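You operate a simulated robot arm through the tools that you are given. There is no shell and no other tool.

The job below is to be done with a simulated two-armed robot. You get a single attempt, and the scene is never put back.

JOB
Take the tall carton marked films on the top of the white table and put it away on the second shelf from the bottom of the open rack. Take the blue certificate sleeve on the top of the white table and put it away on the top of the wooden table. Take the one kilo weight with orange neck and leave it on the top of the shelf marked returns. Put the carton marked bulbs on the top of the wooden table away on the shelf under the steel table. Take the jar of green beads and leave it on the silver wide flat weight with green ring. Take the blue foam block with hole and leave it on the clear pane marked top. Fetch the steel block with yellow top and set it on the disc weight with green ring. The order is free. Set down upright: tall carton marked films, one kilo weight with orange neck, carton marked bulbs, jar of green beads.

The check looks at the end state, three seconds after you hand in, the way a careful person would. Anything else that was tipped, shoved, dropped, spilled or broken makes it a failure.

ROBOT AND FRAMES
Two 6-joint arms with fingered hands on one trunk, on a base that moves. Base frame: it is fixed to the floor where the robot stands at the start and does not move with it; the origin is under the middle of the robot, x ahead of it, y to its left, z up; the surface under the hand at the start is at about z = 0.82. Units: m, degrees, N and s.
The left shoulder is at the start at [0.07, 0.168, 1.429], the right one opposite. With the tool pointing down near the work surface each hand reaches from about 0.38 to 0.66 m from the robot's upright axis, wherever it stands, measured 20 degrees to its own side. Places, roughly: blue certificate sleeve [0.5, 0.25, 0.75]; blue foam block with hole (8x8x6 cm) [-1.5, -3.1, 0.9]; carton marked bulbs [-1.5, -2.75, 1]; clear pane marked top [0.5, -2.5, 0.75]; disc weight with green ring [-0.75, -4.25, 0.5]; jar of green beads [-1.5, -2.5, 1]; one kilo weight with orange neck [2.75, 0, 0.75]; second shelf of the open rack [-0.8, 2.4, 0.5]; shelf under the steel table [0.5, -2.1, 0.4]; steel block with yellow top (3x3x3 cm) [-0.7, -4, 0.5]; tall carton marked films [0.5, 0, 1]; top of the shelf marked returns [0.9, -4.1, 0.1]; top of the wooden table [-1.7, -2.4, 0.9]; wide flat weight with green ring [-1.75, -2, 0.75]. Payload 4 kg a hand.
Tool frame (each hand has its own): the origin (TCP) lies between the finger pads and is the grasp point; the fingertips stand 0.026 m ahead of it; z points along the fingers, y is the line along which they close. The gripper opens to 0.132 m; its body begins 0.073 m behind the TCP. The gripper is a hand of 3 fingers: y runs from the thumb to the fingers, the wrist lies at [0, 0, -0.224] in the tool frame.
Orientation is told as [roll, pitch, yaw] about the base's x, y, z axes, in that order, counted from this pose: with the fingers straight down and closing along the base's y, the tool's x points along the base's -x, its y along +y and its z along -z.

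CONTROLS
- The arms move only by the tool jog_arm. It takes "left_steps", "right_steps" or both (then of equal length, played together; a hand with none holds still); each is a list of rows, each a list of 6 numbers: the shift along the base's x, y, z in m, then the turn, a rotation vector about the base's x, y, z in degrees. In form: [[x, y, z, rx, ry, rz], ...]. A call has 1 to 20 rows; each row shifts and turns the commanded pose from where the row before left it. A row lasts 0.2 s, in which the tool goes at most 0.05 m and 8.6 degrees; a call with a longer step from one row to the next is refused whole. A pose out of reach is approached as far as the arm can. The call stops where the force on the tool passes 40 N (or 10 N more than at its start, if that is more) or the arm is blocked; 0.2 s more then pass. In this call time passes only in rows, and 0.2 s behind the last. It gives the time, the measured TCP pose, the force on the tool (base axes), the opening and the grip force at its end, in the units of the frame above (readings bear some noise), with the torque about the TCP (base axes, N m) and any sound that the robot's microphone picked up.
- Cameras (640 x 400 px; columns grow to the right, rows downward): "scene" is now at [0.1199, 0.0311, 1.6349]; the picture's right is [0.43, -0.90, 0.00], its down [-0.71, -0.34, -0.62] and it looks along [0.56, 0.26, -0.79] (base axes); focal length 284 px, centre (320, 200). "left" rides on the left gripper at [-0.062, 0.003, -0.092] in its tool frame; the picture's right is [-0.05, -1.00, 0.00], its down [0.83, -0.04, -0.56] and it looks along [0.55, -0.03, 0.83] (tool axes); focal length 230 px, centre (320, 200). "right" rides on the right gripper at [0.062, 0.003, -0.092] in its tool frame; the picture's right is [-0.05, 1.00, 0.00], its down [-0.83, -0.04, -0.55] and it looks along [-0.55, -0.03, 0.83] (tool axes); focal length 230 px, centre (320, 200). There is no depth. A picture from a camera that has moved, and an enlarged one, comes with that camera's place and axes in the base frame and with its lens.
- get_image(camera): a new picture of that camera. It takes no simulated time.
- move_column(by): slides the trunk up (or, below 0, down) by that many m; the arms and the scene camera ride with it, the base frame stays. It gives what a move gives, with no picture.
- roll_base(legs): drives the robot by 1 to 6 legs, each [ahead, left, turn to the left] in m, m and degrees, along the robot's own axes; the way and the turn of a leg run together, so that a leg with both is an arc; at most 1.5 m and 180 degrees a leg. The arms and the cameras ride along, it lands a little off, and it stops where it bumps. It gives what a move gives.
- curl_fingers(finger1, finger2, thumb_bend, hand): sets how far each is bent, from 0 (flat) to 1 (curled in); at 0.3 the hand is open as for a grip, at 0.7 the pads meet at the TCP. One left out holds its place. A second passes; each finger stops where it meets its share of the squeeze, and holds until it gets a number again. It is the only way to open and close the hand. It gives what a move gives, with no picture; readings hold the bend of each and the force on the fingers (four entries, about 0 where the hand has none), thumb and palm.
- head_to(pan, tilt): turns the head with the scene camera to pan (to the left, within 86 degrees either way) and tilt (down, from -29 to 69), counted from straight ahead of the robot. It gives what a move gives.
- zoom(camera, box): a new picture of the part [left, top, right, bottom] of that camera's present view, enlarged. It takes no simulated time.
- finish_job(): hands the job in; it is judged then, once.

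Places have to be worked out from the pictures, the camera data and where the tool is seen. Open the grippers and draw the arms clear of the work before you hand the job in, unless the task says otherwise.

The tools are called as name(argument=value, ...) on one line, values as JSON. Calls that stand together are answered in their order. jog_arm: Moves the arms, as the interface text tells. Its arguments: {"type":"object","properties":{"left_steps":{"type":"array","items":{"type":"array","items":{"type":"number"}}},"right_steps":{"type":"array","items":{"type":"array","items":{"type":"number"}}}},"required":[]} The other tools are called the same way: move_column (by) moves the trunk up or down; curl_fingers (finger1, finger2, thumb_bend, hand) moves the fingers one by one; roll_base (legs) drives the base; head_to (pan, tilt) turns the head that bears the scene camera; get_image (camera) takes a picture; zoom (camera, box) takes an enlarged picture of a part of a camera's view; finish_job () hands the job in.

At the start:

```text
t: 0.0
left_ee_pos: [0.4428, 0.429, 1.1209]
left_tool_rot: [0.0, 0.0, 0.0]
left_ft_force: [-0.1, 0.0, -0.3]
left_wrist_torque: [-0.02, 0.03, -0.02]
left_grip_width: 0.1319
left_gripper_force: 0.0
left_shape: jaw
left_bend: [0.3, 0.3, 0.3]
left_finger forces: [0.0, 0.0, 0.1, 0.1, 0.0, 0.0]
right_ee_pos: [0.6372, 0.0023, 1.0855]
right_tool_rot: [0.0, 0.0, 0.0]
right_ft_force: [0.1, 1.2, -0.1]
right_wrist_torque: [0.02, 0.01, -0.04]
right_grip_width: 0.1321
right_gripper_force: 0.0
right_shape: jaw
right_bend: [0.3, 0.3, 0.3]
right_finger forces: [0.0, 0.1, 0.0, 0.0, 0.0, 0.0]
trunk travel left (down, up): [-0.875, 0.065]
robot x, y, heading: [-0.0019, -0.0018, 0.4]
head pan, tilt (commanded): [25.4, 51.9]
```

scene: 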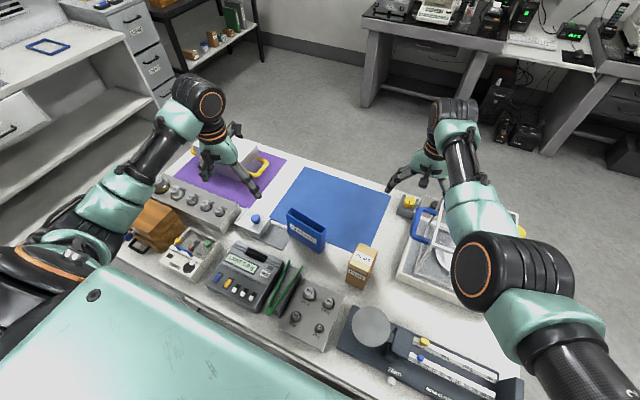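
right: 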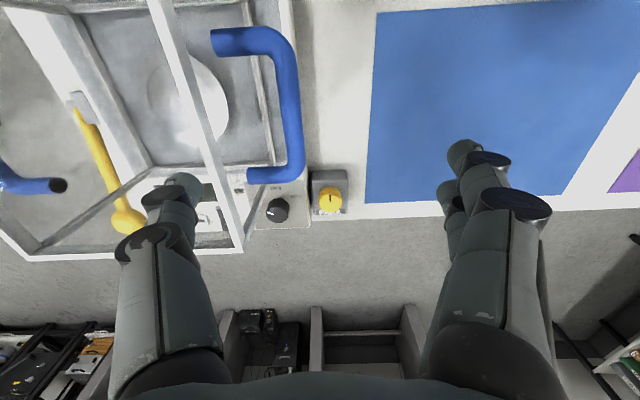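
left: 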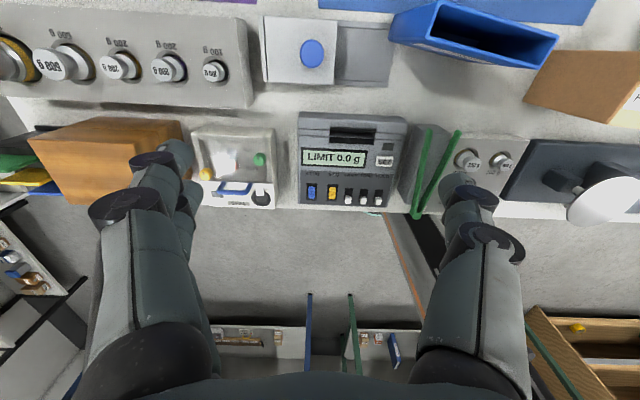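

I'll begin by looking around: first the white table in front of me, enlarged.

zoom(camera="scene", box=[160, 150, 480, 350])

head_to(pan=0, tilt=30)

get_image(camera="scene")

```text
2.00 times, centred on (320, 250) of scene
camera zoom: at [0.1199, 0.0311, 1.6349], right [0.43, -0.9, 0.0], down [-0.71, -0.34, -0.62], along [0.56, 0.26, -0.79], focal length 567 px, centre (320, 100)
```

zoom: 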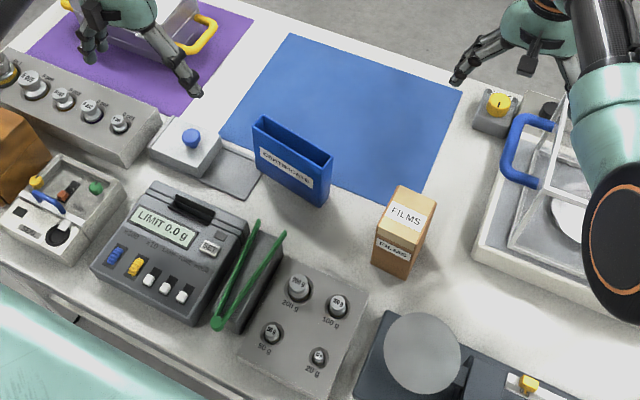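

```text
t: 0.9
left_ee_pos: [0.4421, 0.4283, 1.1204]
left_tool_rot: [0.0, 0.1, 0.0]
left_ft_force: [0.4, -0.6, -0.5]
left_wrist_torque: [-0.02, -0.02, -0.01]
left_grip_width: 0.1317
left_gripper_force: 0.0
left_shape: jaw
left_bend: [0.3, 0.3, 0.3]
left_finger forces: [0.0, 0.1, 0.1, 0.0, 0.0, 0.0]
right_ee_pos: [0.6375, 0.0021, 1.0847]
right_tool_rot: [0.0, 0.1, 0.0]
right_ft_force: [0.1, -0.3, 0.7]
right_wrist_torque: [-0.02, -0.06, -0.01]
right_grip_width: 0.1319
right_gripper_force: 0.0
right_shape: jaw
right_bend: [0.3, 0.3, 0.3]
right_finger forces: [0.0, 0.0, 0.1, 0.1, 0.0, 0.1]
trunk travel left (down, up): [-0.875, 0.065]
robot x, y, heading: [0.0034, -0.0013, 0.1]
head pan, tilt (commanded): [0.0, 30.0]
```

```text
taken
camera scene: at [0.1424, -0.001, 1.6669], right [0.0, -1.0, 0.0], down [-0.5, 0.0, -0.87], along [0.87, 0.0, -0.5], focal length 284 px, centre (320, 200)
```

scene: 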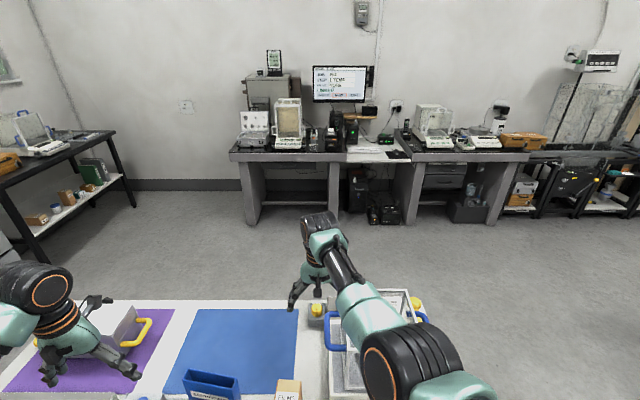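

The far bench along the wall is at about x=2.75. I keep panning to map the room.

head_to(pan=80, tilt=25)

get_image(camera="scene")

head_to(pan=-80, tilt=25)

get_image(camera="scene")

head_to(pan=-40, tilt=25)

get_image(camera="scene")

```text
t: 2.4
left_ee_pos: [0.4411, 0.428, 1.1199]
left_tool_rot: [0.1, 0.0, -0.1]
left_ft_force: [-0.3, -0.4, -0.4]
left_wrist_torque: [0.0, 0.0, 0.02]
left_grip_width: 0.1318
left_gripper_force: 0.0
left_shape: jaw
left_bend: [0.3, 0.3, 0.3]
left_finger forces: [0.0, 0.0, 0.0, 0.1, 0.0, 0.0]
right_ee_pos: [0.637, 0.0017, 1.0842]
right_tool_rot: [-0.1, 0.1, 0.0]
right_ft_force: [0.1, 0.3, -0.3]
right_wrist_torque: [0.01, 0.02, 0.01]
right_grip_width: 0.1319
right_gripper_force: 0.0
right_shape: jaw
right_bend: [0.3, 0.3, 0.3]
right_finger forces: [0.0, 0.1, 0.0, 0.0, 0.0, 0.0]
trunk travel left (down, up): [-0.875, 0.065]
robot x, y, heading: [-0.0007, 0.0005, -0.1]
head pan, tilt (commanded): [80.0, 25.0]
```

```text
taken
camera scene: at [0.0681, 0.0896, 1.6749], right [0.98, -0.17, 0.0], down [-0.07, -0.42, -0.91], along [0.16, 0.89, -0.42], focal length 284 px, centre (320, 200)
```

scene: 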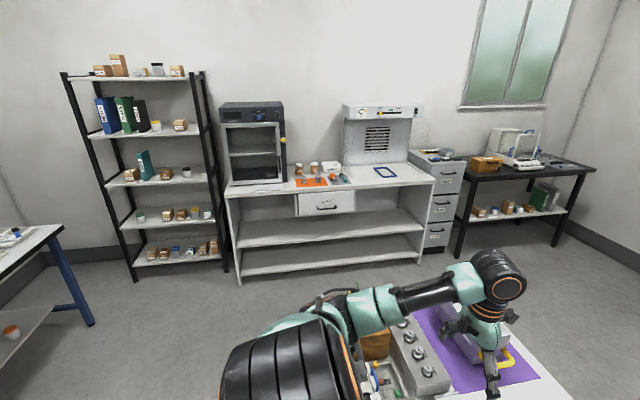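

```text
t: 4.9
left_ee_pos: [0.4422, 0.4289, 1.1214]
left_tool_rot: [0.0, 0.0, 0.0]
left_ft_force: [0.5, 0.8, -0.2]
left_wrist_torque: [0.01, 0.02, -0.01]
left_grip_width: 0.1318
left_gripper_force: 0.0
left_shape: jaw
left_bend: [0.3, 0.3, 0.3]
left_finger forces: [0.0, 0.0, 0.0, 0.0, 0.0, 0.0]
right_ee_pos: [0.6366, 0.0028, 1.0845]
right_tool_rot: [0.0, -0.1, 0.1]
right_ft_force: [0.3, 0.5, 0.4]
right_wrist_torque: [0.0, -0.01, 0.0]
right_grip_width: 0.1319
right_gripper_force: 0.0
right_shape: jaw
right_bend: [0.3, 0.3, 0.3]
right_finger forces: [0.0, 0.0, 0.0, 0.1, 0.0, 0.0]
trunk travel left (down, up): [-0.875, 0.065]
robot x, y, heading: [0.0009, 0.0005, -0.1]
head pan, tilt (commanded): [-80.0, 25.0]
```

```text
taken
camera scene: at [0.0681, -0.0919, 1.675], right [-0.98, -0.17, 0.0], down [-0.07, 0.42, -0.91], along [0.16, -0.89, -0.42], focal length 284 px, centre (320, 200)
```

scene: 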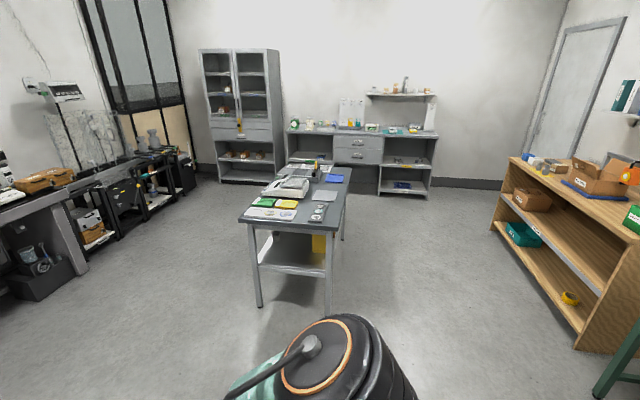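

```text
t: 6.0
left_ee_pos: [0.4424, 0.4279, 1.1203]
left_tool_rot: [0.0, -0.1, 0.0]
left_ft_force: [1.1, 0.1, 0.4]
left_wrist_torque: [0.0, 0.0, 0.03]
left_grip_width: 0.1319
left_gripper_force: 0.0
left_shape: jaw
left_bend: [0.3, 0.3, 0.3]
left_finger forces: [0.0, 0.0, 0.1, 0.0, 0.0, 0.0]
right_ee_pos: [0.6372, 0.003, 1.0846]
right_tool_rot: [0.0, 0.0, -0.1]
right_ft_force: [-0.2, 0.3, -0.3]
right_wrist_torque: [0.0, 0.0, -0.04]
right_grip_width: 0.1318
right_gripper_force: 0.1
right_shape: jaw
right_bend: [0.3, 0.3, 0.3]
right_finger forces: [0.0, 0.0, 0.1, 0.1, 0.0, 0.1]
trunk travel left (down, up): [-0.875, 0.065]
robot x, y, heading: [-0.0007, -0.0003, -0.3]
head pan, tilt (commanded): [-40.0, 25.0]
```

```text
taken
camera scene: at [0.1225, -0.0604, 1.675], right [-0.64, -0.77, 0.0], down [-0.32, 0.27, -0.91], along [0.69, -0.58, -0.42], focal length 284 px, centre (320, 200)
```

scene: 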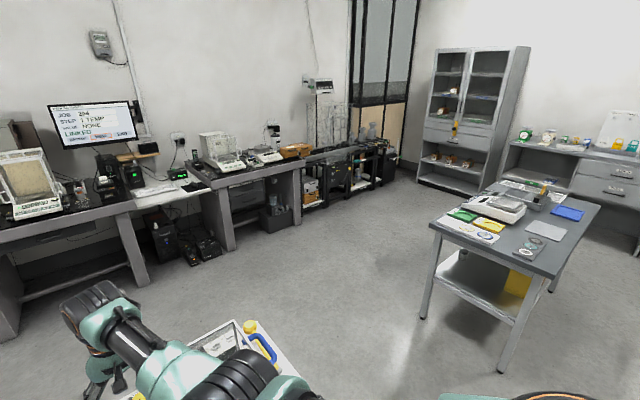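

zoom(camera="scene", box=[400, 100, 640, 250])

zoom(camera="scene", box=[0, 100, 320, 300])

head_to(pan=-86, tilt=20)

zoom(camera="scene", box=[400, 100, 640, 250])

zoom(camera="scene", box=[160, 70, 400, 220])

```text
2.67 times, centred on (520, 175) of scene
camera zoom: at [0.1225, -0.0604, 1.675], right [-0.64, -0.77, 0.0], down [-0.32, 0.27, -0.91], along [0.69, -0.58, -0.42], focal length 756 px, centre (-213, 267)
```

zoom: 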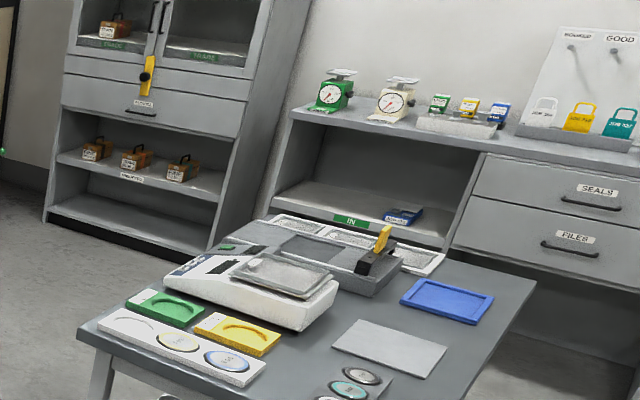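

```text
2.00 times, centred on (160, 200) of scene
camera zoom: at [0.1225, -0.0604, 1.675], right [-0.64, -0.77, 0.0], down [-0.32, 0.27, -0.91], along [0.69, -0.58, -0.42], focal length 567 px, centre (640, 200)
```

zoom: 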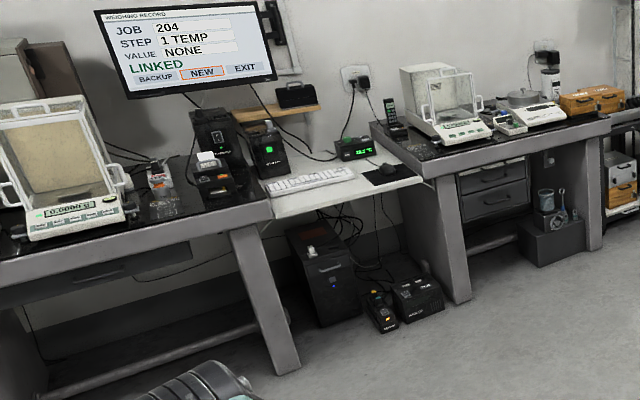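

```text
t: 7.1
left_ee_pos: [0.4422, 0.4272, 1.1209]
left_tool_rot: [-0.1, 0.0, 0.0]
left_ft_force: [0.1, 0.3, -0.8]
left_wrist_torque: [-0.03, -0.03, 0.01]
left_grip_width: 0.132
left_gripper_force: 0.1
left_shape: jaw
left_bend: [0.3, 0.3, 0.3]
left_finger forces: [0.0, 0.0, 0.0, 0.1, 0.0, 0.0]
right_ee_pos: [0.6357, 0.0021, 1.084]
right_tool_rot: [0.0, 0.1, -0.1]
right_ft_force: [0.1, 0.7, -0.1]
right_wrist_torque: [-0.04, -0.01, 0.02]
right_grip_width: 0.1318
right_gripper_force: 0.0
right_shape: jaw
right_bend: [0.3, 0.3, 0.3]
right_finger forces: [0.0, 0.0, 0.0, 0.0, 0.0, 0.1]
trunk travel left (down, up): [-0.875, 0.065]
robot x, y, heading: [-0.0015, 0.0009, 0.2]
head pan, tilt (commanded): [-85.9, 20.0]
```

```text
2.67 times, centred on (520, 175) of scene
camera zoom: at [0.0587, -0.094, 1.683], right [-1.0, -0.07, 0.0], down [-0.02, 0.34, -0.94], along [0.07, -0.94, -0.34], focal length 756 px, centre (-213, 267)
```

zoom: 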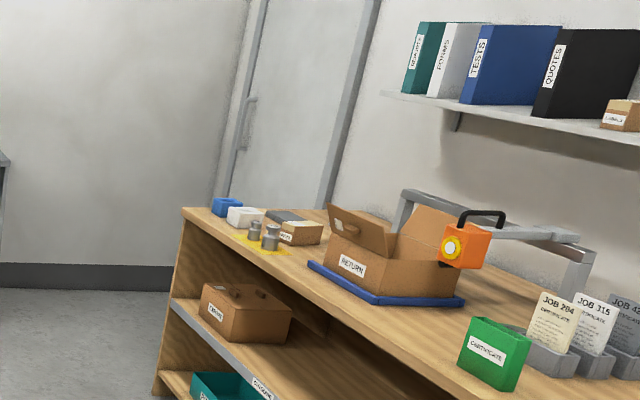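

```text
2.67 times, centred on (280, 145) of scene
camera zoom: at [0.0587, -0.094, 1.683], right [-1.0, -0.07, 0.0], down [-0.02, 0.34, -0.94], along [0.07, -0.94, -0.34], focal length 756 px, centre (427, 347)
```

zoom: 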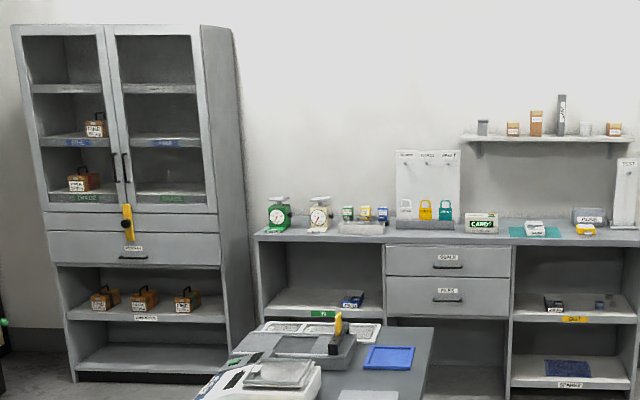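

Now back to the white table for accurate measurement of the films carton and the blue sleeve.

head_to(pan=0, tilt=60)

get_image(camera="scene")

zoom(camera="scene", box=[200, 120, 360, 220])

```text
t: 8.7
left_ee_pos: [0.4422, 0.428, 1.1204]
left_tool_rot: [-0.1, 0.0, 0.0]
left_ft_force: [0.1, 0.9, 0.3]
left_wrist_torque: [0.01, 0.0, -0.02]
left_grip_width: 0.1321
left_gripper_force: 0.1
left_shape: jaw
left_bend: [0.3, 0.3, 0.3]
left_finger forces: [0.0, 0.1, 0.1, 0.0, 0.0, 0.1]
right_ee_pos: [0.6369, 0.0029, 1.0851]
right_tool_rot: [0.1, 0.0, 0.0]
right_ft_force: [0.3, -0.4, -0.5]
right_wrist_torque: [-0.01, 0.01, 0.02]
right_grip_width: 0.1317
right_gripper_force: 0.0
right_shape: jaw
right_bend: [0.3, 0.3, 0.3]
right_finger forces: [0.0, 0.0, 0.1, 0.1, 0.0, 0.0]
trunk travel left (down, up): [-0.875, 0.065]
robot x, y, heading: [-0.0016, 0.0049, 0.2]
head pan, tilt (commanded): [0.0, 60.0]
```

```text
taken
camera scene: at [0.1187, -0.0012, 1.6249], right [0.0, -1.0, 0.0], down [-0.87, 0.0, -0.5], along [0.5, 0.0, -0.87], focal length 284 px, centre (320, 200)
```

scene: 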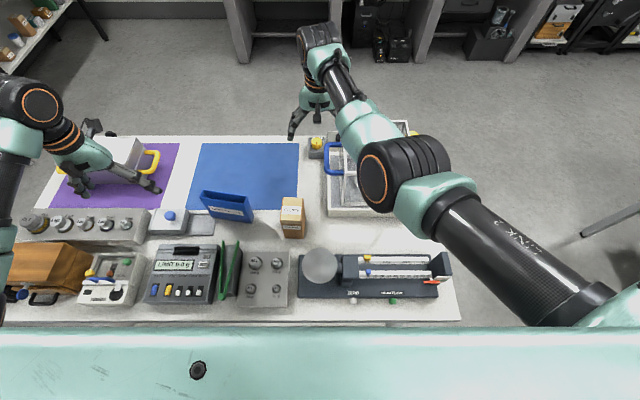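

```text
4.00 times, centred on (280, 170) of scene
camera zoom: at [0.1187, -0.0012, 1.6249], right [0.0, -1.0, 0.0], down [-0.87, 0.0, -0.5], along [0.5, 0.0, -0.87], focal length 1134 px, centre (480, 320)
```

zoom: 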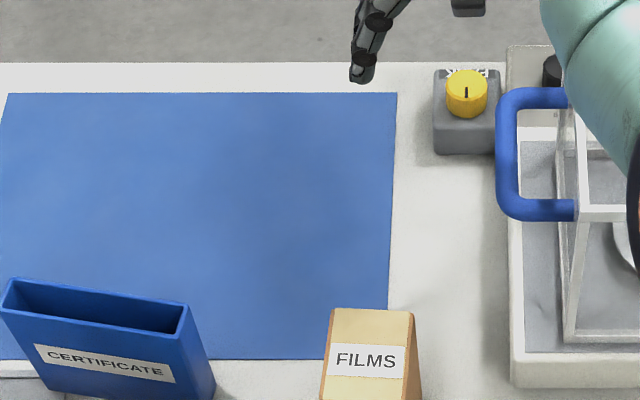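

zoom(camera="scene", box=[180, 180, 340, 280])

zoom(camera="scene", box=[0, 130, 320, 330])

```text
4.00 times, centred on (260, 230) of scene
camera zoom: at [0.1187, -0.0012, 1.6249], right [0.0, -1.0, 0.0], down [-0.87, 0.0, -0.5], along [0.5, 0.0, -0.87], focal length 1134 px, centre (560, 80)
```

zoom: 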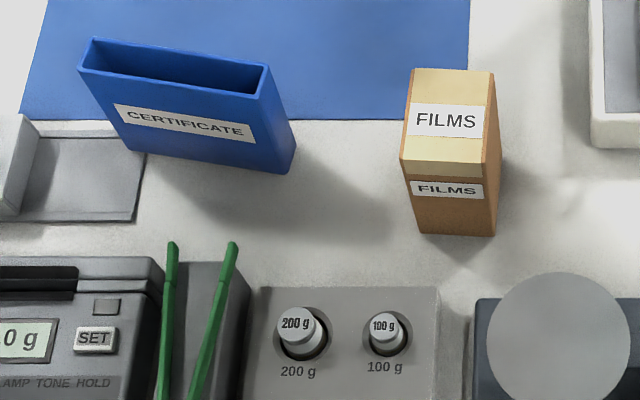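

```text
2.00 times, centred on (160, 230) of scene
camera zoom: at [0.1187, -0.0012, 1.6249], right [0.0, -1.0, 0.0], down [-0.87, 0.0, -0.5], along [0.5, 0.0, -0.87], focal length 567 px, centre (640, 140)
```

zoom: 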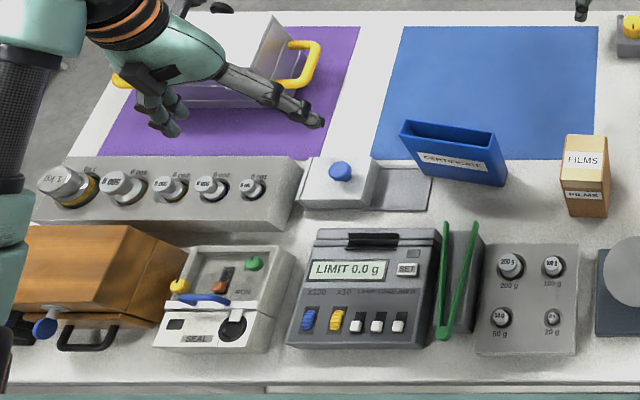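

The films carton stands at about x 0.45–0.52, y 0.046–0.104, top z≈0.947; the sleeve is centred near (0.52, 0.27), about 12.8×2.8 cm and 12.5 cm tall. I first draw the right arm up and out of the way, and pitch the left hand so it can later insert the carton into the rack.

jog_arm(right_steps=[[0, 0, 0.04, 0, 0, 0], [0, 0, 0.04, 0, 0, 0], [-0.03, -0.02, 0.02, 0, 0, 0], [-0.04, -0.02, 0, 0, 0, 0], [-0.04, -0.02, 0, 0, 0, 0], [-0.04, -0.03, 0, 0, 0, 0], [-0.03, -0.03, 0, 0, 0, 0], [0, -0.04, 0, 0, 0, 0], [0, -0.04, 0, 0, 0, 0]], left_steps=[[0, 0, 0.02, 0, -7, 0], [0, 0, 0.02, 0, -7, 0], [0, 0, 0.02, 0, -7, 0], [0, 0, 0.02, 0, -7, 0], [0, 0, 0, 0, -7, 0], [0, 0, 0, 0, -7, 0], [0, 0, 0, 0, -7, 0], [0, 0, 0, 0, -7, 0], [0, 0, 0, 0, -4, 0]])

get_image(camera="scene")

get_image(camera="left")

```text
t: 10.7
left_ee_pos: [0.4426, 0.312, 1.1502]
left_tool_rot: [0.7, -47.8, -0.7]
left_ft_force: [-0.2, -0.3, 0.2]
left_wrist_torque: [-0.01, 0.0, 0.01]
left_grip_width: 0.1321
left_gripper_force: 0.1
left_shape: jaw
left_bend: [0.3, 0.3, 0.3]
left_finger forces: [0.0, 0.0, 0.1, 0.0, 0.0, 0.0]
left hand out of reach, approached as far as the arm can: row 3, 4, 5, 6, 7, 8, 9
right_ee_pos: [0.5836, -0.1724, 1.078]
right_tool_rot: [0.2, 0.0, 0.0]
right_ft_force: [-0.2, -0.3, 0.5]
right_wrist_torque: [0.03, -0.01, -0.02]
right_grip_width: 0.1318
right_gripper_force: 0.2
right_shape: jaw
right_bend: [0.3, 0.3, 0.3]
right_finger forces: [0.0, 0.0, 0.0, 0.1, 0.0, 0.0]
right hand out of reach, approached as far as the arm can: row 1, 2, 3, 4, 5, 6, 7, 8, 9
trunk travel left (down, up): [-0.875, 0.065]
robot x, y, heading: [0.0012, 0.0023, 0.1]
head pan, tilt (commanded): [0.0, 60.0]
```

```text
taken
camera scene: at [0.1192, -0.0046, 1.6249], right [0.0, -1.0, 0.0], down [-0.87, 0.0, -0.5], along [0.5, 0.0, -0.87], focal length 284 px, centre (320, 200)
```

scene: 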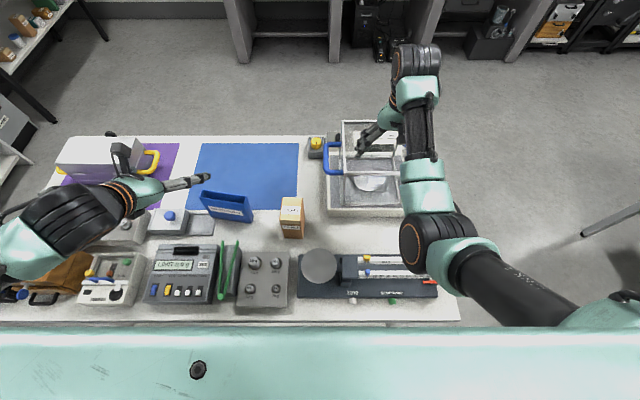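

```text
taken
camera left: at [0.4151, 0.3138, 1.2601], right [0.03, -1.0, 0.03], down [-0.97, -0.04, -0.24], along [0.24, -0.02, -0.97], focal length 230 px, centre (320, 200)
```

left: 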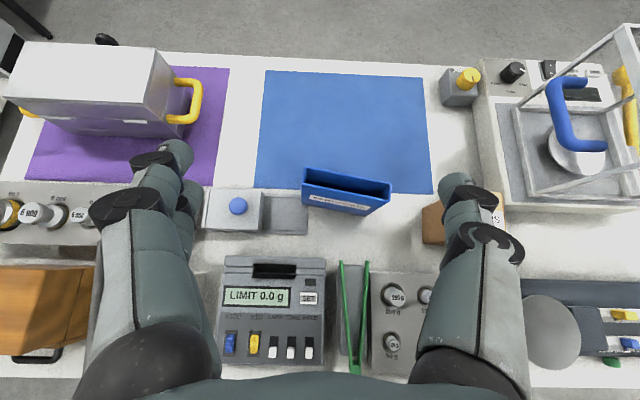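

The rows went out of reach and the hands stopped short: right at (0.58,-0.17,1.08), left pitched −48° at (0.44,0.31,1.15). I check that the balance shield under the right hand is unharmed.

zoom(camera="scene", box=[260, 80, 500, 230])

get_image(camera="right")

```text
2.67 times, centred on (380, 155) of scene
camera zoom: at [0.1192, -0.0046, 1.6249], right [0.0, -1.0, 0.0], down [-0.87, 0.0, -0.5], along [0.5, 0.0, -0.87], focal length 756 px, centre (160, 320)
```

zoom: 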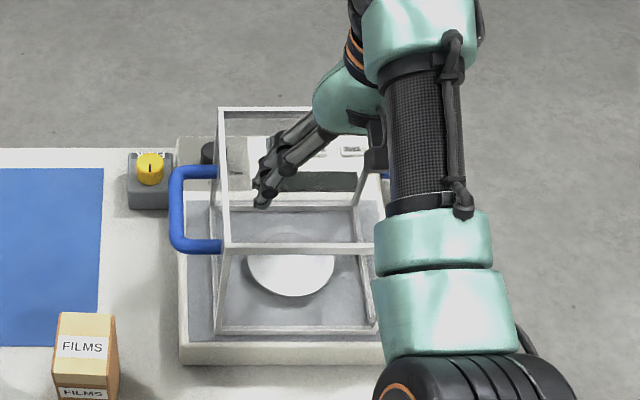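

```text
taken
camera right: at [0.5214, -0.1687, 1.1704], right [0.05, 1.0, 0.0], down [0.83, -0.04, 0.56], along [0.55, -0.03, -0.83], focal length 230 px, centre (320, 200)
```

right: 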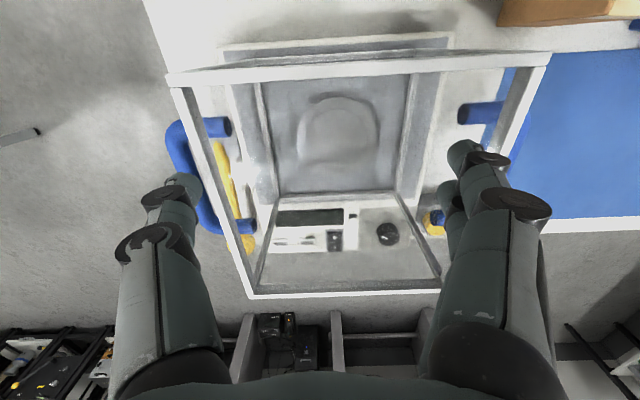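

Nothing was touched. I raise the trunk for clearance, then back the base off a little so the left arm has room to fold.

move_column(by=0.06)

roll_base(legs=[[-0.15, 0, 0]])

jog_arm(left_steps=[[0, 0, 0, 0, 0, 0]], right_steps=[[0, 0, 0, 0, 0, 0]])

```text
t: 11.7
left_ee_pos: [0.4413, 0.3141, 1.2117]
left_tool_rot: [0.4, -47.7, -0.5]
left_ft_force: [0.3, -0.5, -0.2]
left_wrist_torque: [-0.01, 0.03, 0.0]
left_grip_width: 0.132
left_gripper_force: 0.1
left_shape: jaw
left_bend: [0.3, 0.3, 0.3]
left_finger forces: [0.1, 0.1, 0.0, 0.0, 0.0, 0.1]
right_ee_pos: [0.5839, -0.1717, 1.139]
right_tool_rot: [-0.1, -0.1, 0.1]
right_ft_force: [-0.5, 0.4, 0.4]
right_wrist_torque: [-0.05, -0.01, 0.0]
right_grip_width: 0.132
right_gripper_force: 0.0
right_shape: jaw
right_bend: [0.3, 0.3, 0.3]
right_finger forces: [0.0, 0.1, 0.1, 0.0, 0.1, 0.0]
trunk travel left (down, up): [-0.935, 0.005]
robot x, y, heading: [-0.0014, 0.0015, 0.1]
head pan, tilt (commanded): [0.0, 60.0]
```

```text
t: 13.1
left_ee_pos: [0.2979, 0.3123, 1.2082]
left_tool_rot: [0.5, -47.6, -0.8]
left_ft_force: [-0.3, 0.3, -0.1]
left_wrist_torque: [-0.01, 0.01, 0.04]
left_grip_width: 0.1319
left_gripper_force: 0.0
left_shape: jaw
left_bend: [0.3, 0.3, 0.3]
left_finger forces: [0.1, 0.0, 0.1, 0.1, 0.0, 0.0]
right_ee_pos: [0.4391, -0.172, 1.139]
right_tool_rot: [0.0, 0.1, -0.1]
right_ft_force: [-0.5, 0.4, 0.1]
right_wrist_torque: [-0.01, 0.02, -0.03]
right_grip_width: 0.1318
right_gripper_force: 0.1
right_shape: jaw
right_bend: [0.3, 0.3, 0.3]
right_finger forces: [0.0, 0.1, 0.1, 0.0, 0.0, 0.0]
trunk travel left (down, up): [-0.935, 0.005]
robot x, y, heading: [-0.1445, -0.0, 0.2]
head pan, tilt (commanded): [0.0, 60.0]
```

```text
t: 13.4
left_ee_pos: [0.2963, 0.3122, 1.2099]
left_tool_rot: [0.5, -47.8, -0.7]
left_ft_force: [-0.1, -0.9, 0.5]
left_wrist_torque: [-0.01, 0.01, 0.03]
left_grip_width: 0.1317
left_gripper_force: 0.0
left_shape: jaw
left_bend: [0.3, 0.3, 0.3]
left_finger forces: [0.0, 0.0, 0.0, 0.1, 0.1, 0.0]
right_ee_pos: [0.4366, -0.1725, 1.1401]
right_tool_rot: [0.1, -0.2, -0.2]
right_ft_force: [0.0, -0.7, -0.4]
right_wrist_torque: [0.01, 0.04, 0.0]
right_grip_width: 0.1319
right_gripper_force: 0.1
right_shape: jaw
right_bend: [0.3, 0.3, 0.3]
right_finger forces: [0.0, 0.0, 0.0, 0.1, 0.0, 0.0]
trunk travel left (down, up): [-0.935, 0.005]
robot x, y, heading: [-0.1447, 0.0009, -0.2]
head pan, tilt (commanded): [0.0, 60.0]
```

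The robot now stands at x=-0.145, and new rows start from the measured pose. I move the left hand to a stand-off in front of the films carton, with pitch −60°.

jog_arm(left_steps=[[0.01, -0.03, -0.02, 0, -1.5, 0], [0.01, -0.03, -0.02, 0, -1.5, 0], [0.01, -0.03, -0.02, 0, -1.5, 0], [0.01, -0.03, -0.03, 0, -1.5, 0], [0.01, -0.03, -0.03, 0, -1.5, 0], [0.01, -0.03, -0.03, 0, -1.5, 0.7], [0.01, -0.03, -0.03, 0, -1.5, 0], [0.01, -0.027, -0.03, 0, -1.7, 0]])

get_image(camera="scene")

get_image(camera="left")

```text
t: 14.7
left_ee_pos: [0.3493, 0.2139, 1.0794]
left_tool_rot: [20.6, -54.0, -21.3]
left_ft_force: [0.3, 0.6, 0.3]
left_wrist_torque: [0.01, -0.02, -0.02]
left_grip_width: 0.1319
left_gripper_force: 0.1
left_shape: jaw
left_bend: [0.3, 0.3, 0.3]
left_finger forces: [0.0, 0.1, 0.1, 0.1, 0.0, 0.0]
left hand out of reach, approached as far as the arm can: row 6
right_ee_pos: [0.437, -0.1703, 1.1392]
right_tool_rot: [-0.1, 0.0, -0.3]
right_ft_force: [0.1, 0.9, 0.4]
right_wrist_torque: [-0.02, -0.03, -0.01]
right_grip_width: 0.1321
right_gripper_force: 0.0
right_shape: jaw
right_bend: [0.3, 0.3, 0.3]
right_finger forces: [0.0, 0.0, 0.0, 0.1, 0.0, 0.1]
trunk travel left (down, up): [-0.935, 0.005]
robot x, y, heading: [-0.1473, 0.0008, -0.4]
head pan, tilt (commanded): [0.0, 60.0]
stopped in row 6 (left hand): the arm was blocked; the commanded pose is now the measured one
```

```text
taken
camera scene: at [-0.0269, 0.0022, 1.6849], right [0.0, -1.0, 0.0], down [-0.87, 0.0, -0.5], along [0.5, 0.0, -0.87], focal length 284 px, centre (320, 200)
```

scene: 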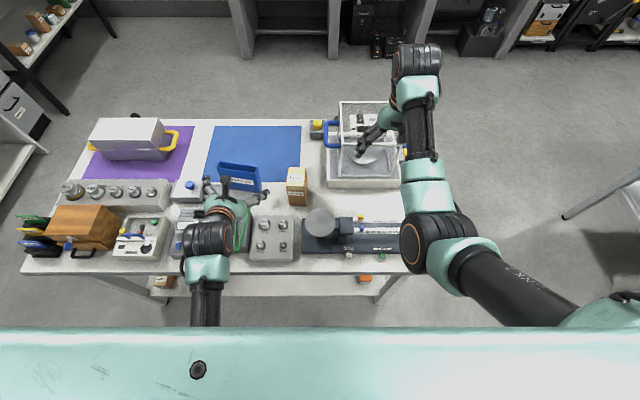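

```text
taken
camera left: at [0.3075, 0.1994, 1.1816], right [-0.05, -0.99, -0.17], down [-0.92, 0.11, -0.37], along [0.39, 0.14, -0.91], focal length 230 px, centre (320, 200)
```

left: 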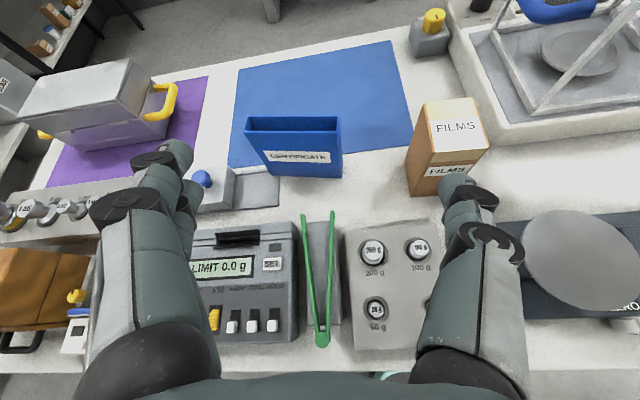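

The left arm folded too tightly and blocked itself. I back the base a further 0.2 m so the arm can work more stretched out.

roll_base(legs=[[-0.2, 0, 0]])

jog_arm(left_steps=[[0.04, 0.0, 0.0, 0, 0, 0], [0.04, 0.0, 0.0, 0, 0, 0], [0.04, 0, 0, 0, 0, 0], [0.04, 0, 0, 0, 0, 0], [0.04, 0, 0, 0, 0, 0]])

```text
t: 16.3
left_ee_pos: [0.1509, 0.2137, 1.079]
left_tool_rot: [20.5, -53.6, -21.2]
left_ft_force: [0.3, 0.5, -0.6]
left_wrist_torque: [-0.01, 0.01, 0.01]
left_grip_width: 0.1319
left_gripper_force: 0.1
left_shape: jaw
left_bend: [0.3, 0.3, 0.3]
left_finger forces: [0.0, 0.0, 0.0, 0.0, 0.0, 0.0]
right_ee_pos: [0.2388, -0.1727, 1.1379]
right_tool_rot: [0.0, 0.1, -0.1]
right_ft_force: [0.3, -0.1, 0.0]
right_wrist_torque: [0.03, 0.0, 0.0]
right_grip_width: 0.1318
right_gripper_force: 0.0
right_shape: jaw
right_bend: [0.3, 0.3, 0.3]
right_finger forces: [0.0, 0.0, 0.0, 0.0, 0.1, 0.0]
trunk travel left (down, up): [-0.935, 0.005]
robot x, y, heading: [-0.3492, -0.003, 0.1]
head pan, tilt (commanded): [0.0, 60.0]
```

```text
t: 17.5
left_ee_pos: [0.3509, 0.2129, 1.0779]
left_tool_rot: [20.6, -53.7, -21.1]
left_ft_force: [0.1, -0.3, 0.4]
left_wrist_torque: [0.01, 0.0, -0.01]
left_grip_width: 0.1318
left_gripper_force: 0.0
left_shape: jaw
left_bend: [0.3, 0.3, 0.3]
left_finger forces: [0.0, 0.0, 0.1, 0.0, 0.0, 0.0]
right_ee_pos: [0.2384, -0.1717, 1.1376]
right_tool_rot: [0.1, 0.1, -0.1]
right_ft_force: [0.4, 0.6, -0.6]
right_wrist_torque: [0.01, 0.0, 0.01]
right_grip_width: 0.1319
right_gripper_force: 0.2
right_shape: jaw
right_bend: [0.3, 0.3, 0.3]
right_finger forces: [0.1, 0.0, 0.0, 0.0, 0.0, 0.0]
trunk travel left (down, up): [-0.935, 0.005]
robot x, y, heading: [-0.3488, 0.0005, 0.3]
head pan, tilt (commanded): [0.0, 60.0]
```

The base back-off freed the arm. I now square the left hand (pitch −60°, no roll/yaw) and line it up in front of the films carton.

jog_arm(left_steps=[[0.004, -0.0276, -0.0236, -2.44, -0.8, 0.75], [0.004, -0.0276, -0.0236, -2.44, -0.8, 0.75], [0.004, -0.0276, -0.0236, -2.44, -0.8, 0.75], [0.004, -0.0276, -0.0236, -2.44, -0.8, 0.75], [0.004, -0.0276, -0.0236, -2.44, -0.8, 0.75]])

get_image(camera="scene")

get_image(camera="left")

```text
t: 18.7
left_ee_pos: [0.3673, 0.07, 0.9643]
left_tool_rot: [-0.2, -59.9, -0.1]
left_ft_force: [0.2, -0.2, 0.6]
left_wrist_torque: [-0.01, 0.03, -0.03]
left_grip_width: 0.1323
left_gripper_force: 0.1
left_shape: jaw
left_bend: [0.3, 0.3, 0.3]
left_finger forces: [0.1, 0.1, 0.1, 0.0, 0.0, 0.0]
left hand out of reach, approached as far as the arm can: row 5
right_ee_pos: [0.2377, -0.1734, 1.1378]
right_tool_rot: [0.1, 0.0, 0.0]
right_ft_force: [-0.2, 0.4, 0.1]
right_wrist_torque: [0.02, 0.0, -0.01]
right_grip_width: 0.132
right_gripper_force: 0.1
right_shape: jaw
right_bend: [0.3, 0.3, 0.3]
right_finger forces: [0.0, 0.0, 0.0, 0.1, 0.0, 0.0]
trunk travel left (down, up): [-0.935, 0.005]
robot x, y, heading: [-0.3476, 0.002, -0.1]
head pan, tilt (commanded): [0.0, 60.0]
```

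```text
taken
camera scene: at [-0.2268, -0.0031, 1.6847], right [0.0, -1.0, 0.0], down [-0.87, 0.0, -0.5], along [0.5, 0.0, -0.87], focal length 284 px, centre (320, 200)
```

scene: 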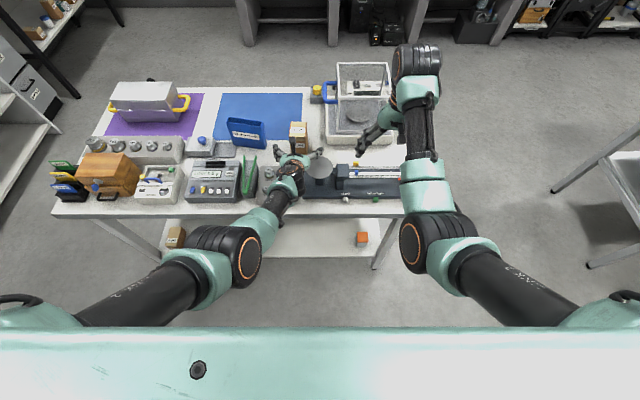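

```text
taken
camera left: at [0.3196, 0.075, 1.0654], right [0.02, -1.0, 0.05], down [-0.9, -0.04, -0.44], along [0.44, -0.03, -0.9], focal length 230 px, centre (320, 200)
```

left: 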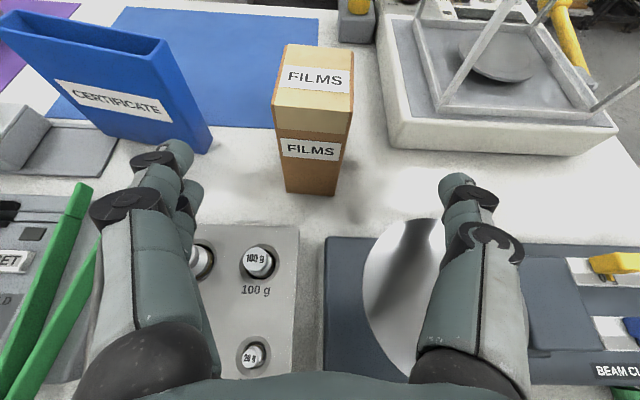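

The hand is squared up and centred on the carton (y≈0.07). I drive 0.1 m forward so the fingers straddle above the carton with more reach to spare.

roll_base(legs=[[0.09, 0, 0]])

get_image(camera="left")

```text
t: 19.8
left_ee_pos: [0.4514, 0.0745, 0.9692]
left_tool_rot: [0.0, -60.3, 0.0]
left_ft_force: [-0.4, -0.8, 0.6]
left_wrist_torque: [0.0, -0.01, -0.01]
left_grip_width: 0.1318
left_gripper_force: 0.1
left_shape: jaw
left_bend: [0.3, 0.3, 0.3]
left_finger forces: [0.0, 0.1, 0.0, 0.0, 0.0, 0.0]
right_ee_pos: [0.3193, -0.1723, 1.1429]
right_tool_rot: [0.0, -0.4, -0.2]
right_ft_force: [-1.0, -0.1, -0.8]
right_wrist_torque: [-0.01, -0.02, 0.02]
right_grip_width: 0.132
right_gripper_force: 0.1
right_shape: jaw
right_bend: [0.3, 0.3, 0.3]
right_finger forces: [0.1, 0.1, 0.0, 0.0, 0.0, 0.0]
trunk travel left (down, up): [-0.935, 0.005]
robot x, y, heading: [-0.2587, 0.0003, -0.2]
head pan, tilt (commanded): [0.0, 60.0]
```

```text
taken
camera left: at [0.4009, 0.078, 1.0696], right [0.02, -1.0, 0.05], down [-0.89, -0.04, -0.45], along [0.45, -0.03, -0.89], focal length 230 px, centre (320, 200)
```

left: 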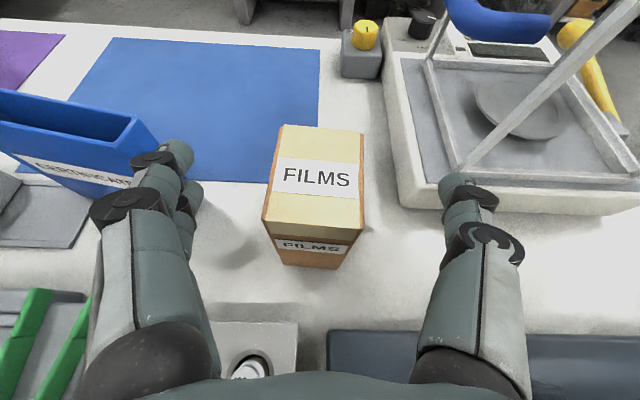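

The carton sits centred between the open fingers (centre y≈0.078). I lower the hand along the approach so that the pads are at its middle.

jog_arm(left_steps=[[0.004, 0.001, -0.025, 0, 0, 0], [0.008, 0.001, -0.025, 0, 0, 0], [0.008, 0.001, -0.02, 0, 0, 0], [0.008, 0, -0.007, 0, 0, 0]])

get_image(camera="left")

```text
t: 20.8
left_ee_pos: [0.4492, 0.0866, 0.954]
left_tool_rot: [-0.1, -59.8, -0.1]
left_ft_force: [0.0, -0.6, -0.1]
left_wrist_torque: [0.0, 0.01, -0.01]
left_grip_width: 0.1321
left_gripper_force: 0.1
left_shape: jaw
left_bend: [0.3, 0.3, 0.3]
left_finger forces: [0.0, 0.0, 0.0, 0.0, 0.0, 0.0]
left hand out of reach, approached as far as the arm can: row 1, 2, 3, 4
right_ee_pos: [0.3255, -0.1735, 1.1388]
right_tool_rot: [-0.1, 0.1, -0.1]
right_ft_force: [0.1, 0.1, 0.7]
right_wrist_torque: [0.01, 0.01, -0.01]
right_grip_width: 0.1317
right_gripper_force: 0.1
right_shape: jaw
right_bend: [0.3, 0.3, 0.3]
right_finger forces: [0.0, 0.1, 0.1, 0.0, 0.0, 0.1]
trunk travel left (down, up): [-0.935, 0.005]
robot x, y, heading: [-0.257, -0.0028, -0.0]
head pan, tilt (commanded): [0.0, 60.0]
```

```text
taken
camera left: at [0.3994, 0.0902, 1.0548], right [0.02, -1.0, 0.05], down [-0.9, -0.04, -0.44], along [0.44, -0.03, -0.9], focal length 230 px, centre (320, 200)
```

left: 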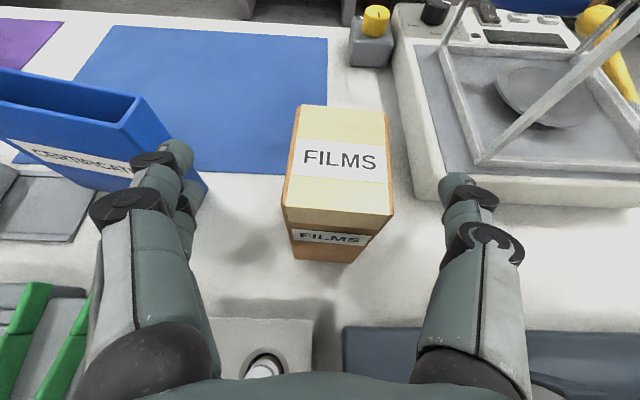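

The left arm is at its far-reach limit here, so a lower shoulder will help. I raise both hands 0.15 m relative to the trunk, then lower the trunk by the same amount.

jog_arm(left_steps=[[0, -0.002, 0.03, 0, 0, 0], [0, -0.002, 0.03, 0, 0, 0], [0, -0.002, 0.03, 0, 0, 0], [0, -0.002, 0.03, 0, 0, 0], [0, -0.002, 0.03, 0, 0, 0]], right_steps=[[0, 0, 0.03, 0, 0, 0], [0, 0, 0.03, 0, 0, 0], [0, 0, 0.03, 0, 0, 0], [0, 0, 0.03, 0, 0, 0], [0, 0, 0.03, 0, 0, 0]])

move_column(by=-0.14)

```text
t: 22.2
left_ee_pos: [0.4887, 0.1593, 1.1539]
left_tool_rot: [17.0, -64.7, -12.2]
left_ft_force: [0.0, -0.5, -0.2]
left_wrist_torque: [-0.04, 0.0, 0.0]
left_grip_width: 0.1315
left_gripper_force: 0.0
left_shape: jaw
left_bend: [0.3, 0.3, 0.3]
left_finger forces: [0.0, 0.0, 0.0, 0.1, 0.0, 0.0]
right_ee_pos: [0.3953, -0.1593, 1.2373]
right_tool_rot: [0.0, 0.0, -0.1]
right_ft_force: [0.5, -0.4, -1.0]
right_wrist_torque: [0.0, 0.02, 0.0]
right_grip_width: 0.132
right_gripper_force: 0.2
right_shape: jaw
right_bend: [0.3, 0.3, 0.3]
right_finger forces: [0.1, 0.1, 0.1, 0.0, 0.0, 0.1]
right hand out of reach, approached as far as the arm can: row 1, 2, 3, 4, 5
trunk travel left (down, up): [-0.935, 0.005]
robot x, y, heading: [-0.2602, 0.0032, 0.1]
head pan, tilt (commanded): [0.0, 60.0]
stopped in row 5 (left hand): the arm was blocked; the commanded pose is now the measured one
```

```text
t: 23.9
left_ee_pos: [0.4873, 0.1598, 1.0124]
left_tool_rot: [16.9, -64.6, -12.2]
left_ft_force: [-1.0, 0.7, 0.0]
left_wrist_torque: [0.02, -0.01, 0.01]
left_grip_width: 0.1319
left_gripper_force: 0.1
left_shape: jaw
left_bend: [0.3, 0.3, 0.3]
left_finger forces: [0.0, 0.0, 0.1, 0.0, 0.0, 0.1]
right_ee_pos: [0.3952, -0.1605, 1.097]
right_tool_rot: [0.0, -0.1, -0.1]
right_ft_force: [-0.6, 1.1, 0.2]
right_wrist_torque: [-0.01, 0.02, -0.03]
right_grip_width: 0.1317
right_gripper_force: 0.1
right_shape: jaw
right_bend: [0.3, 0.3, 0.3]
right_finger forces: [0.0, 0.1, 0.0, 0.1, 0.1, 0.1]
trunk travel left (down, up): [-0.795, 0.145]
robot x, y, heading: [-0.2596, 0.0017, 0.1]
head pan, tilt (commanded): [0.0, 60.0]
```

The trunk is lower now; the left hand is rotated a bit off and above-left of the carton. I square it again and bring it back over the carton.

jog_arm(left_steps=[[-0.008, -0.0207, -0.005, -1.83, 1.34, -0.7], [-0.008, -0.0207, -0.005, -1.83, 1.34, -0.7], [-0.008, -0.0207, -0.005, -1.83, 1.34, -0.7], [-0.008, -0.0207, -0.005, -1.83, 1.34, -0.7]])

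get_image(camera="left")

get_image(camera="scene")

```text
t: 24.9
left_ee_pos: [0.4811, 0.1673, 1.0131]
left_tool_rot: [17.4, -62.2, -11.8]
left_ft_force: [0.2, -0.1, -0.9]
left_wrist_torque: [0.01, 0.01, 0.02]
left_grip_width: 0.132
left_gripper_force: 0.1
left_shape: jaw
left_bend: [0.3, 0.3, 0.3]
left_finger forces: [0.1, 0.1, 0.0, 0.0, 0.1, 0.0]
right_ee_pos: [0.3951, -0.1597, 1.0968]
right_tool_rot: [0.0, 0.0, -0.1]
right_ft_force: [-0.4, -0.8, -0.4]
right_wrist_torque: [-0.01, 0.02, 0.01]
right_grip_width: 0.132
right_gripper_force: 0.1
right_shape: jaw
right_bend: [0.3, 0.3, 0.3]
right_finger forces: [0.0, 0.1, 0.0, 0.1, 0.1, 0.1]
trunk travel left (down, up): [-0.795, 0.145]
robot x, y, heading: [-0.2618, 0.004, -0.0]
head pan, tilt (commanded): [0.0, 60.0]
stopped in row 4 (left hand): the arm was blocked; the commanded pose is now the measured one
```

```text
taken
camera left: at [0.4275, 0.1527, 1.1095], right [0.09, -0.99, -0.09], down [-0.87, -0.03, -0.5], along [0.49, 0.12, -0.86], focal length 230 px, centre (320, 200)
```

left: 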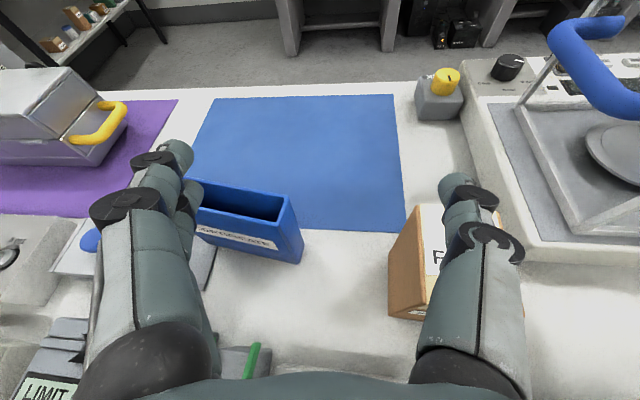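

```text
taken
camera scene: at [-0.1405, -0.001, 1.5449], right [0.0, -1.0, 0.0], down [-0.87, 0.0, -0.5], along [0.5, 0.0, -0.87], focal length 284 px, centre (320, 200)
```

scene: 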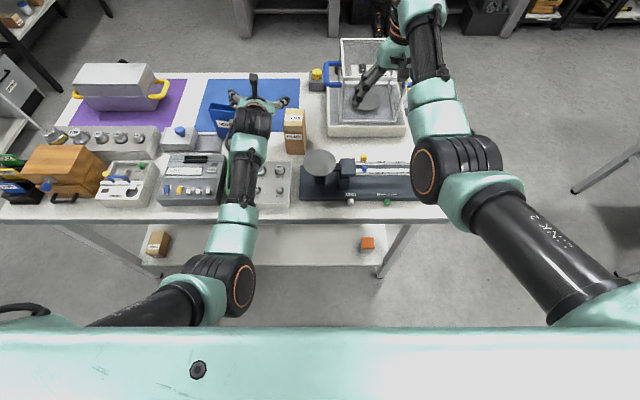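

The arm apparently has a narrow feasible shell for this pitched pose; a pose that worked earlier had the flange about (0.44,−0.09,−0.42) from the shoulder. I raise the trunk back by 0.08 and descend into that region while squaring the hand.

move_column(by=0.08)

jog_arm(left_steps=[[-0.01, -0.0, -0.03, 0, 0, 0], [-0.01, -0.018, -0.03, -1.6, 0.6, -0.7], [-0.01, -0.018, -0.025, -1.6, 0.6, -0.7], [-0.01, -0.018, -0.02, -1.6, 0.6, -0.7], [-0.01, -0.018, -0.02, -1.6, 0.6, -0.7], [0, -0.018, 0, -1.6, 0.6, -0.7]])

get_image(camera="left")

```text
t: 26.1
left_ee_pos: [0.4818, 0.1662, 1.092]
left_tool_rot: [17.4, -62.3, -11.8]
left_ft_force: [-0.8, -0.2, -0.2]
left_wrist_torque: [0.01, -0.03, 0.01]
left_grip_width: 0.132
left_gripper_force: 0.0
left_shape: jaw
left_bend: [0.3, 0.3, 0.3]
left_finger forces: [0.0, 0.0, 0.1, 0.0, 0.0, 0.0]
right_ee_pos: [0.3961, -0.1603, 1.1753]
right_tool_rot: [-0.1, 0.1, -0.1]
right_ft_force: [-0.2, 0.2, -0.4]
right_wrist_torque: [-0.01, 0.02, -0.02]
right_grip_width: 0.1319
right_gripper_force: 0.0
right_shape: jaw
right_bend: [0.3, 0.3, 0.3]
right_finger forces: [0.0, 0.0, 0.0, 0.1, 0.0, 0.1]
trunk travel left (down, up): [-0.875, 0.065]
robot x, y, heading: [-0.2601, -0.0042, -0.1]
head pan, tilt (commanded): [0.0, 60.0]
```

```text
t: 27.7
left_ee_pos: [0.4685, 0.1502, 1.0]
left_tool_rot: [14.0, -63.9, -10.2]
left_ft_force: [0.7, -1.2, 0.2]
left_wrist_torque: [0.02, 0.0, 0.0]
left_grip_width: 0.1319
left_gripper_force: 0.0
left_shape: jaw
left_bend: [0.3, 0.3, 0.3]
left_finger forces: [0.1, 0.0, 0.0, 0.0, 0.0, 0.0]
right_ee_pos: [0.3954, -0.1596, 1.178]
right_tool_rot: [0.0, 0.1, -0.2]
right_ft_force: [0.2, 0.0, -0.4]
right_wrist_torque: [-0.03, 0.01, -0.03]
right_grip_width: 0.1318
right_gripper_force: 0.0
right_shape: jaw
right_bend: [0.3, 0.3, 0.3]
right_finger forces: [0.0, 0.0, 0.0, 0.1, 0.0, 0.0]
trunk travel left (down, up): [-0.875, 0.065]
robot x, y, heading: [-0.2597, 0.0015, -0.0]
head pan, tilt (commanded): [0.0, 60.0]
stopped in row 6 (left hand): the arm was blocked; the commanded pose is now the measured one
```

```text
taken
camera left: at [0.4125, 0.1406, 1.0956], right [0.07, -1.0, -0.06], down [-0.86, -0.03, -0.51], along [0.51, 0.09, -0.86], focal length 230 px, centre (320, 200)
```

left: 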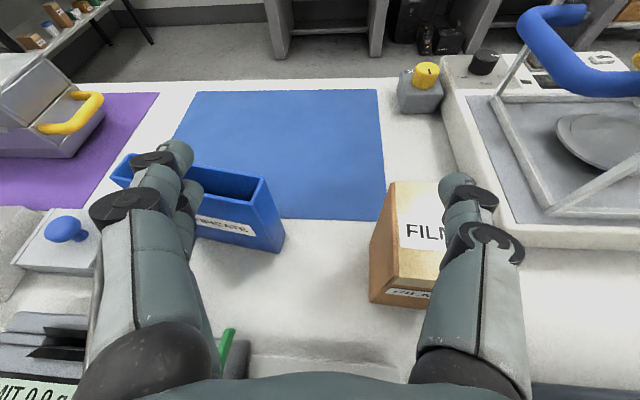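

The left arm stops again without tool force, so something in the arm itself limits it. I look at the left arm from the head.

head_to(pan=50, tilt=55)

get_image(camera="scene")

```text
t: 28.9
left_ee_pos: [0.4689, 0.1495, 0.9992]
left_tool_rot: [13.9, -63.8, -10.1]
left_ft_force: [0.0, 0.2, -0.1]
left_wrist_torque: [0.01, -0.04, -0.03]
left_grip_width: 0.132
left_gripper_force: 0.0
left_shape: jaw
left_bend: [0.3, 0.3, 0.3]
left_finger forces: [0.1, 0.1, 0.0, 0.1, 0.0, 0.1]
right_ee_pos: [0.3945, -0.159, 1.1775]
right_tool_rot: [-0.1, 0.0, -0.1]
right_ft_force: [0.9, -0.2, 0.1]
right_wrist_torque: [-0.01, 0.0, 0.05]
right_grip_width: 0.1321
right_gripper_force: 0.1
right_shape: jaw
right_bend: [0.3, 0.3, 0.3]
right_finger forces: [0.0, 0.1, 0.0, 0.0, 0.0, 0.0]
trunk travel left (down, up): [-0.875, 0.065]
robot x, y, heading: [-0.2594, -0.0002, 0.2]
head pan, tilt (commanded): [50.0, 55.0]
```

```text
taken
camera scene: at [-0.1608, 0.0541, 1.6309], right [0.76, -0.64, 0.0], down [-0.53, -0.63, -0.57], along [0.37, 0.44, -0.82], focal length 284 px, centre (320, 200)
```

scene: 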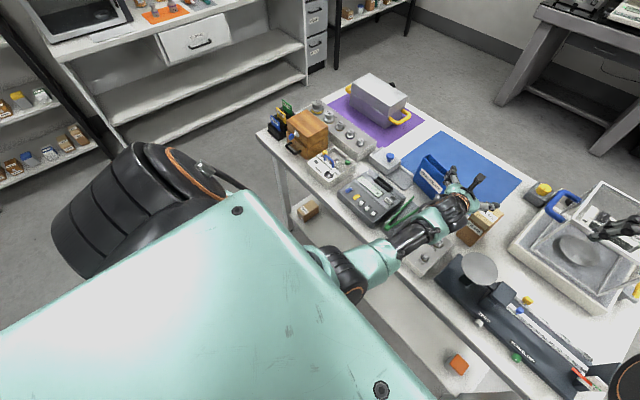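

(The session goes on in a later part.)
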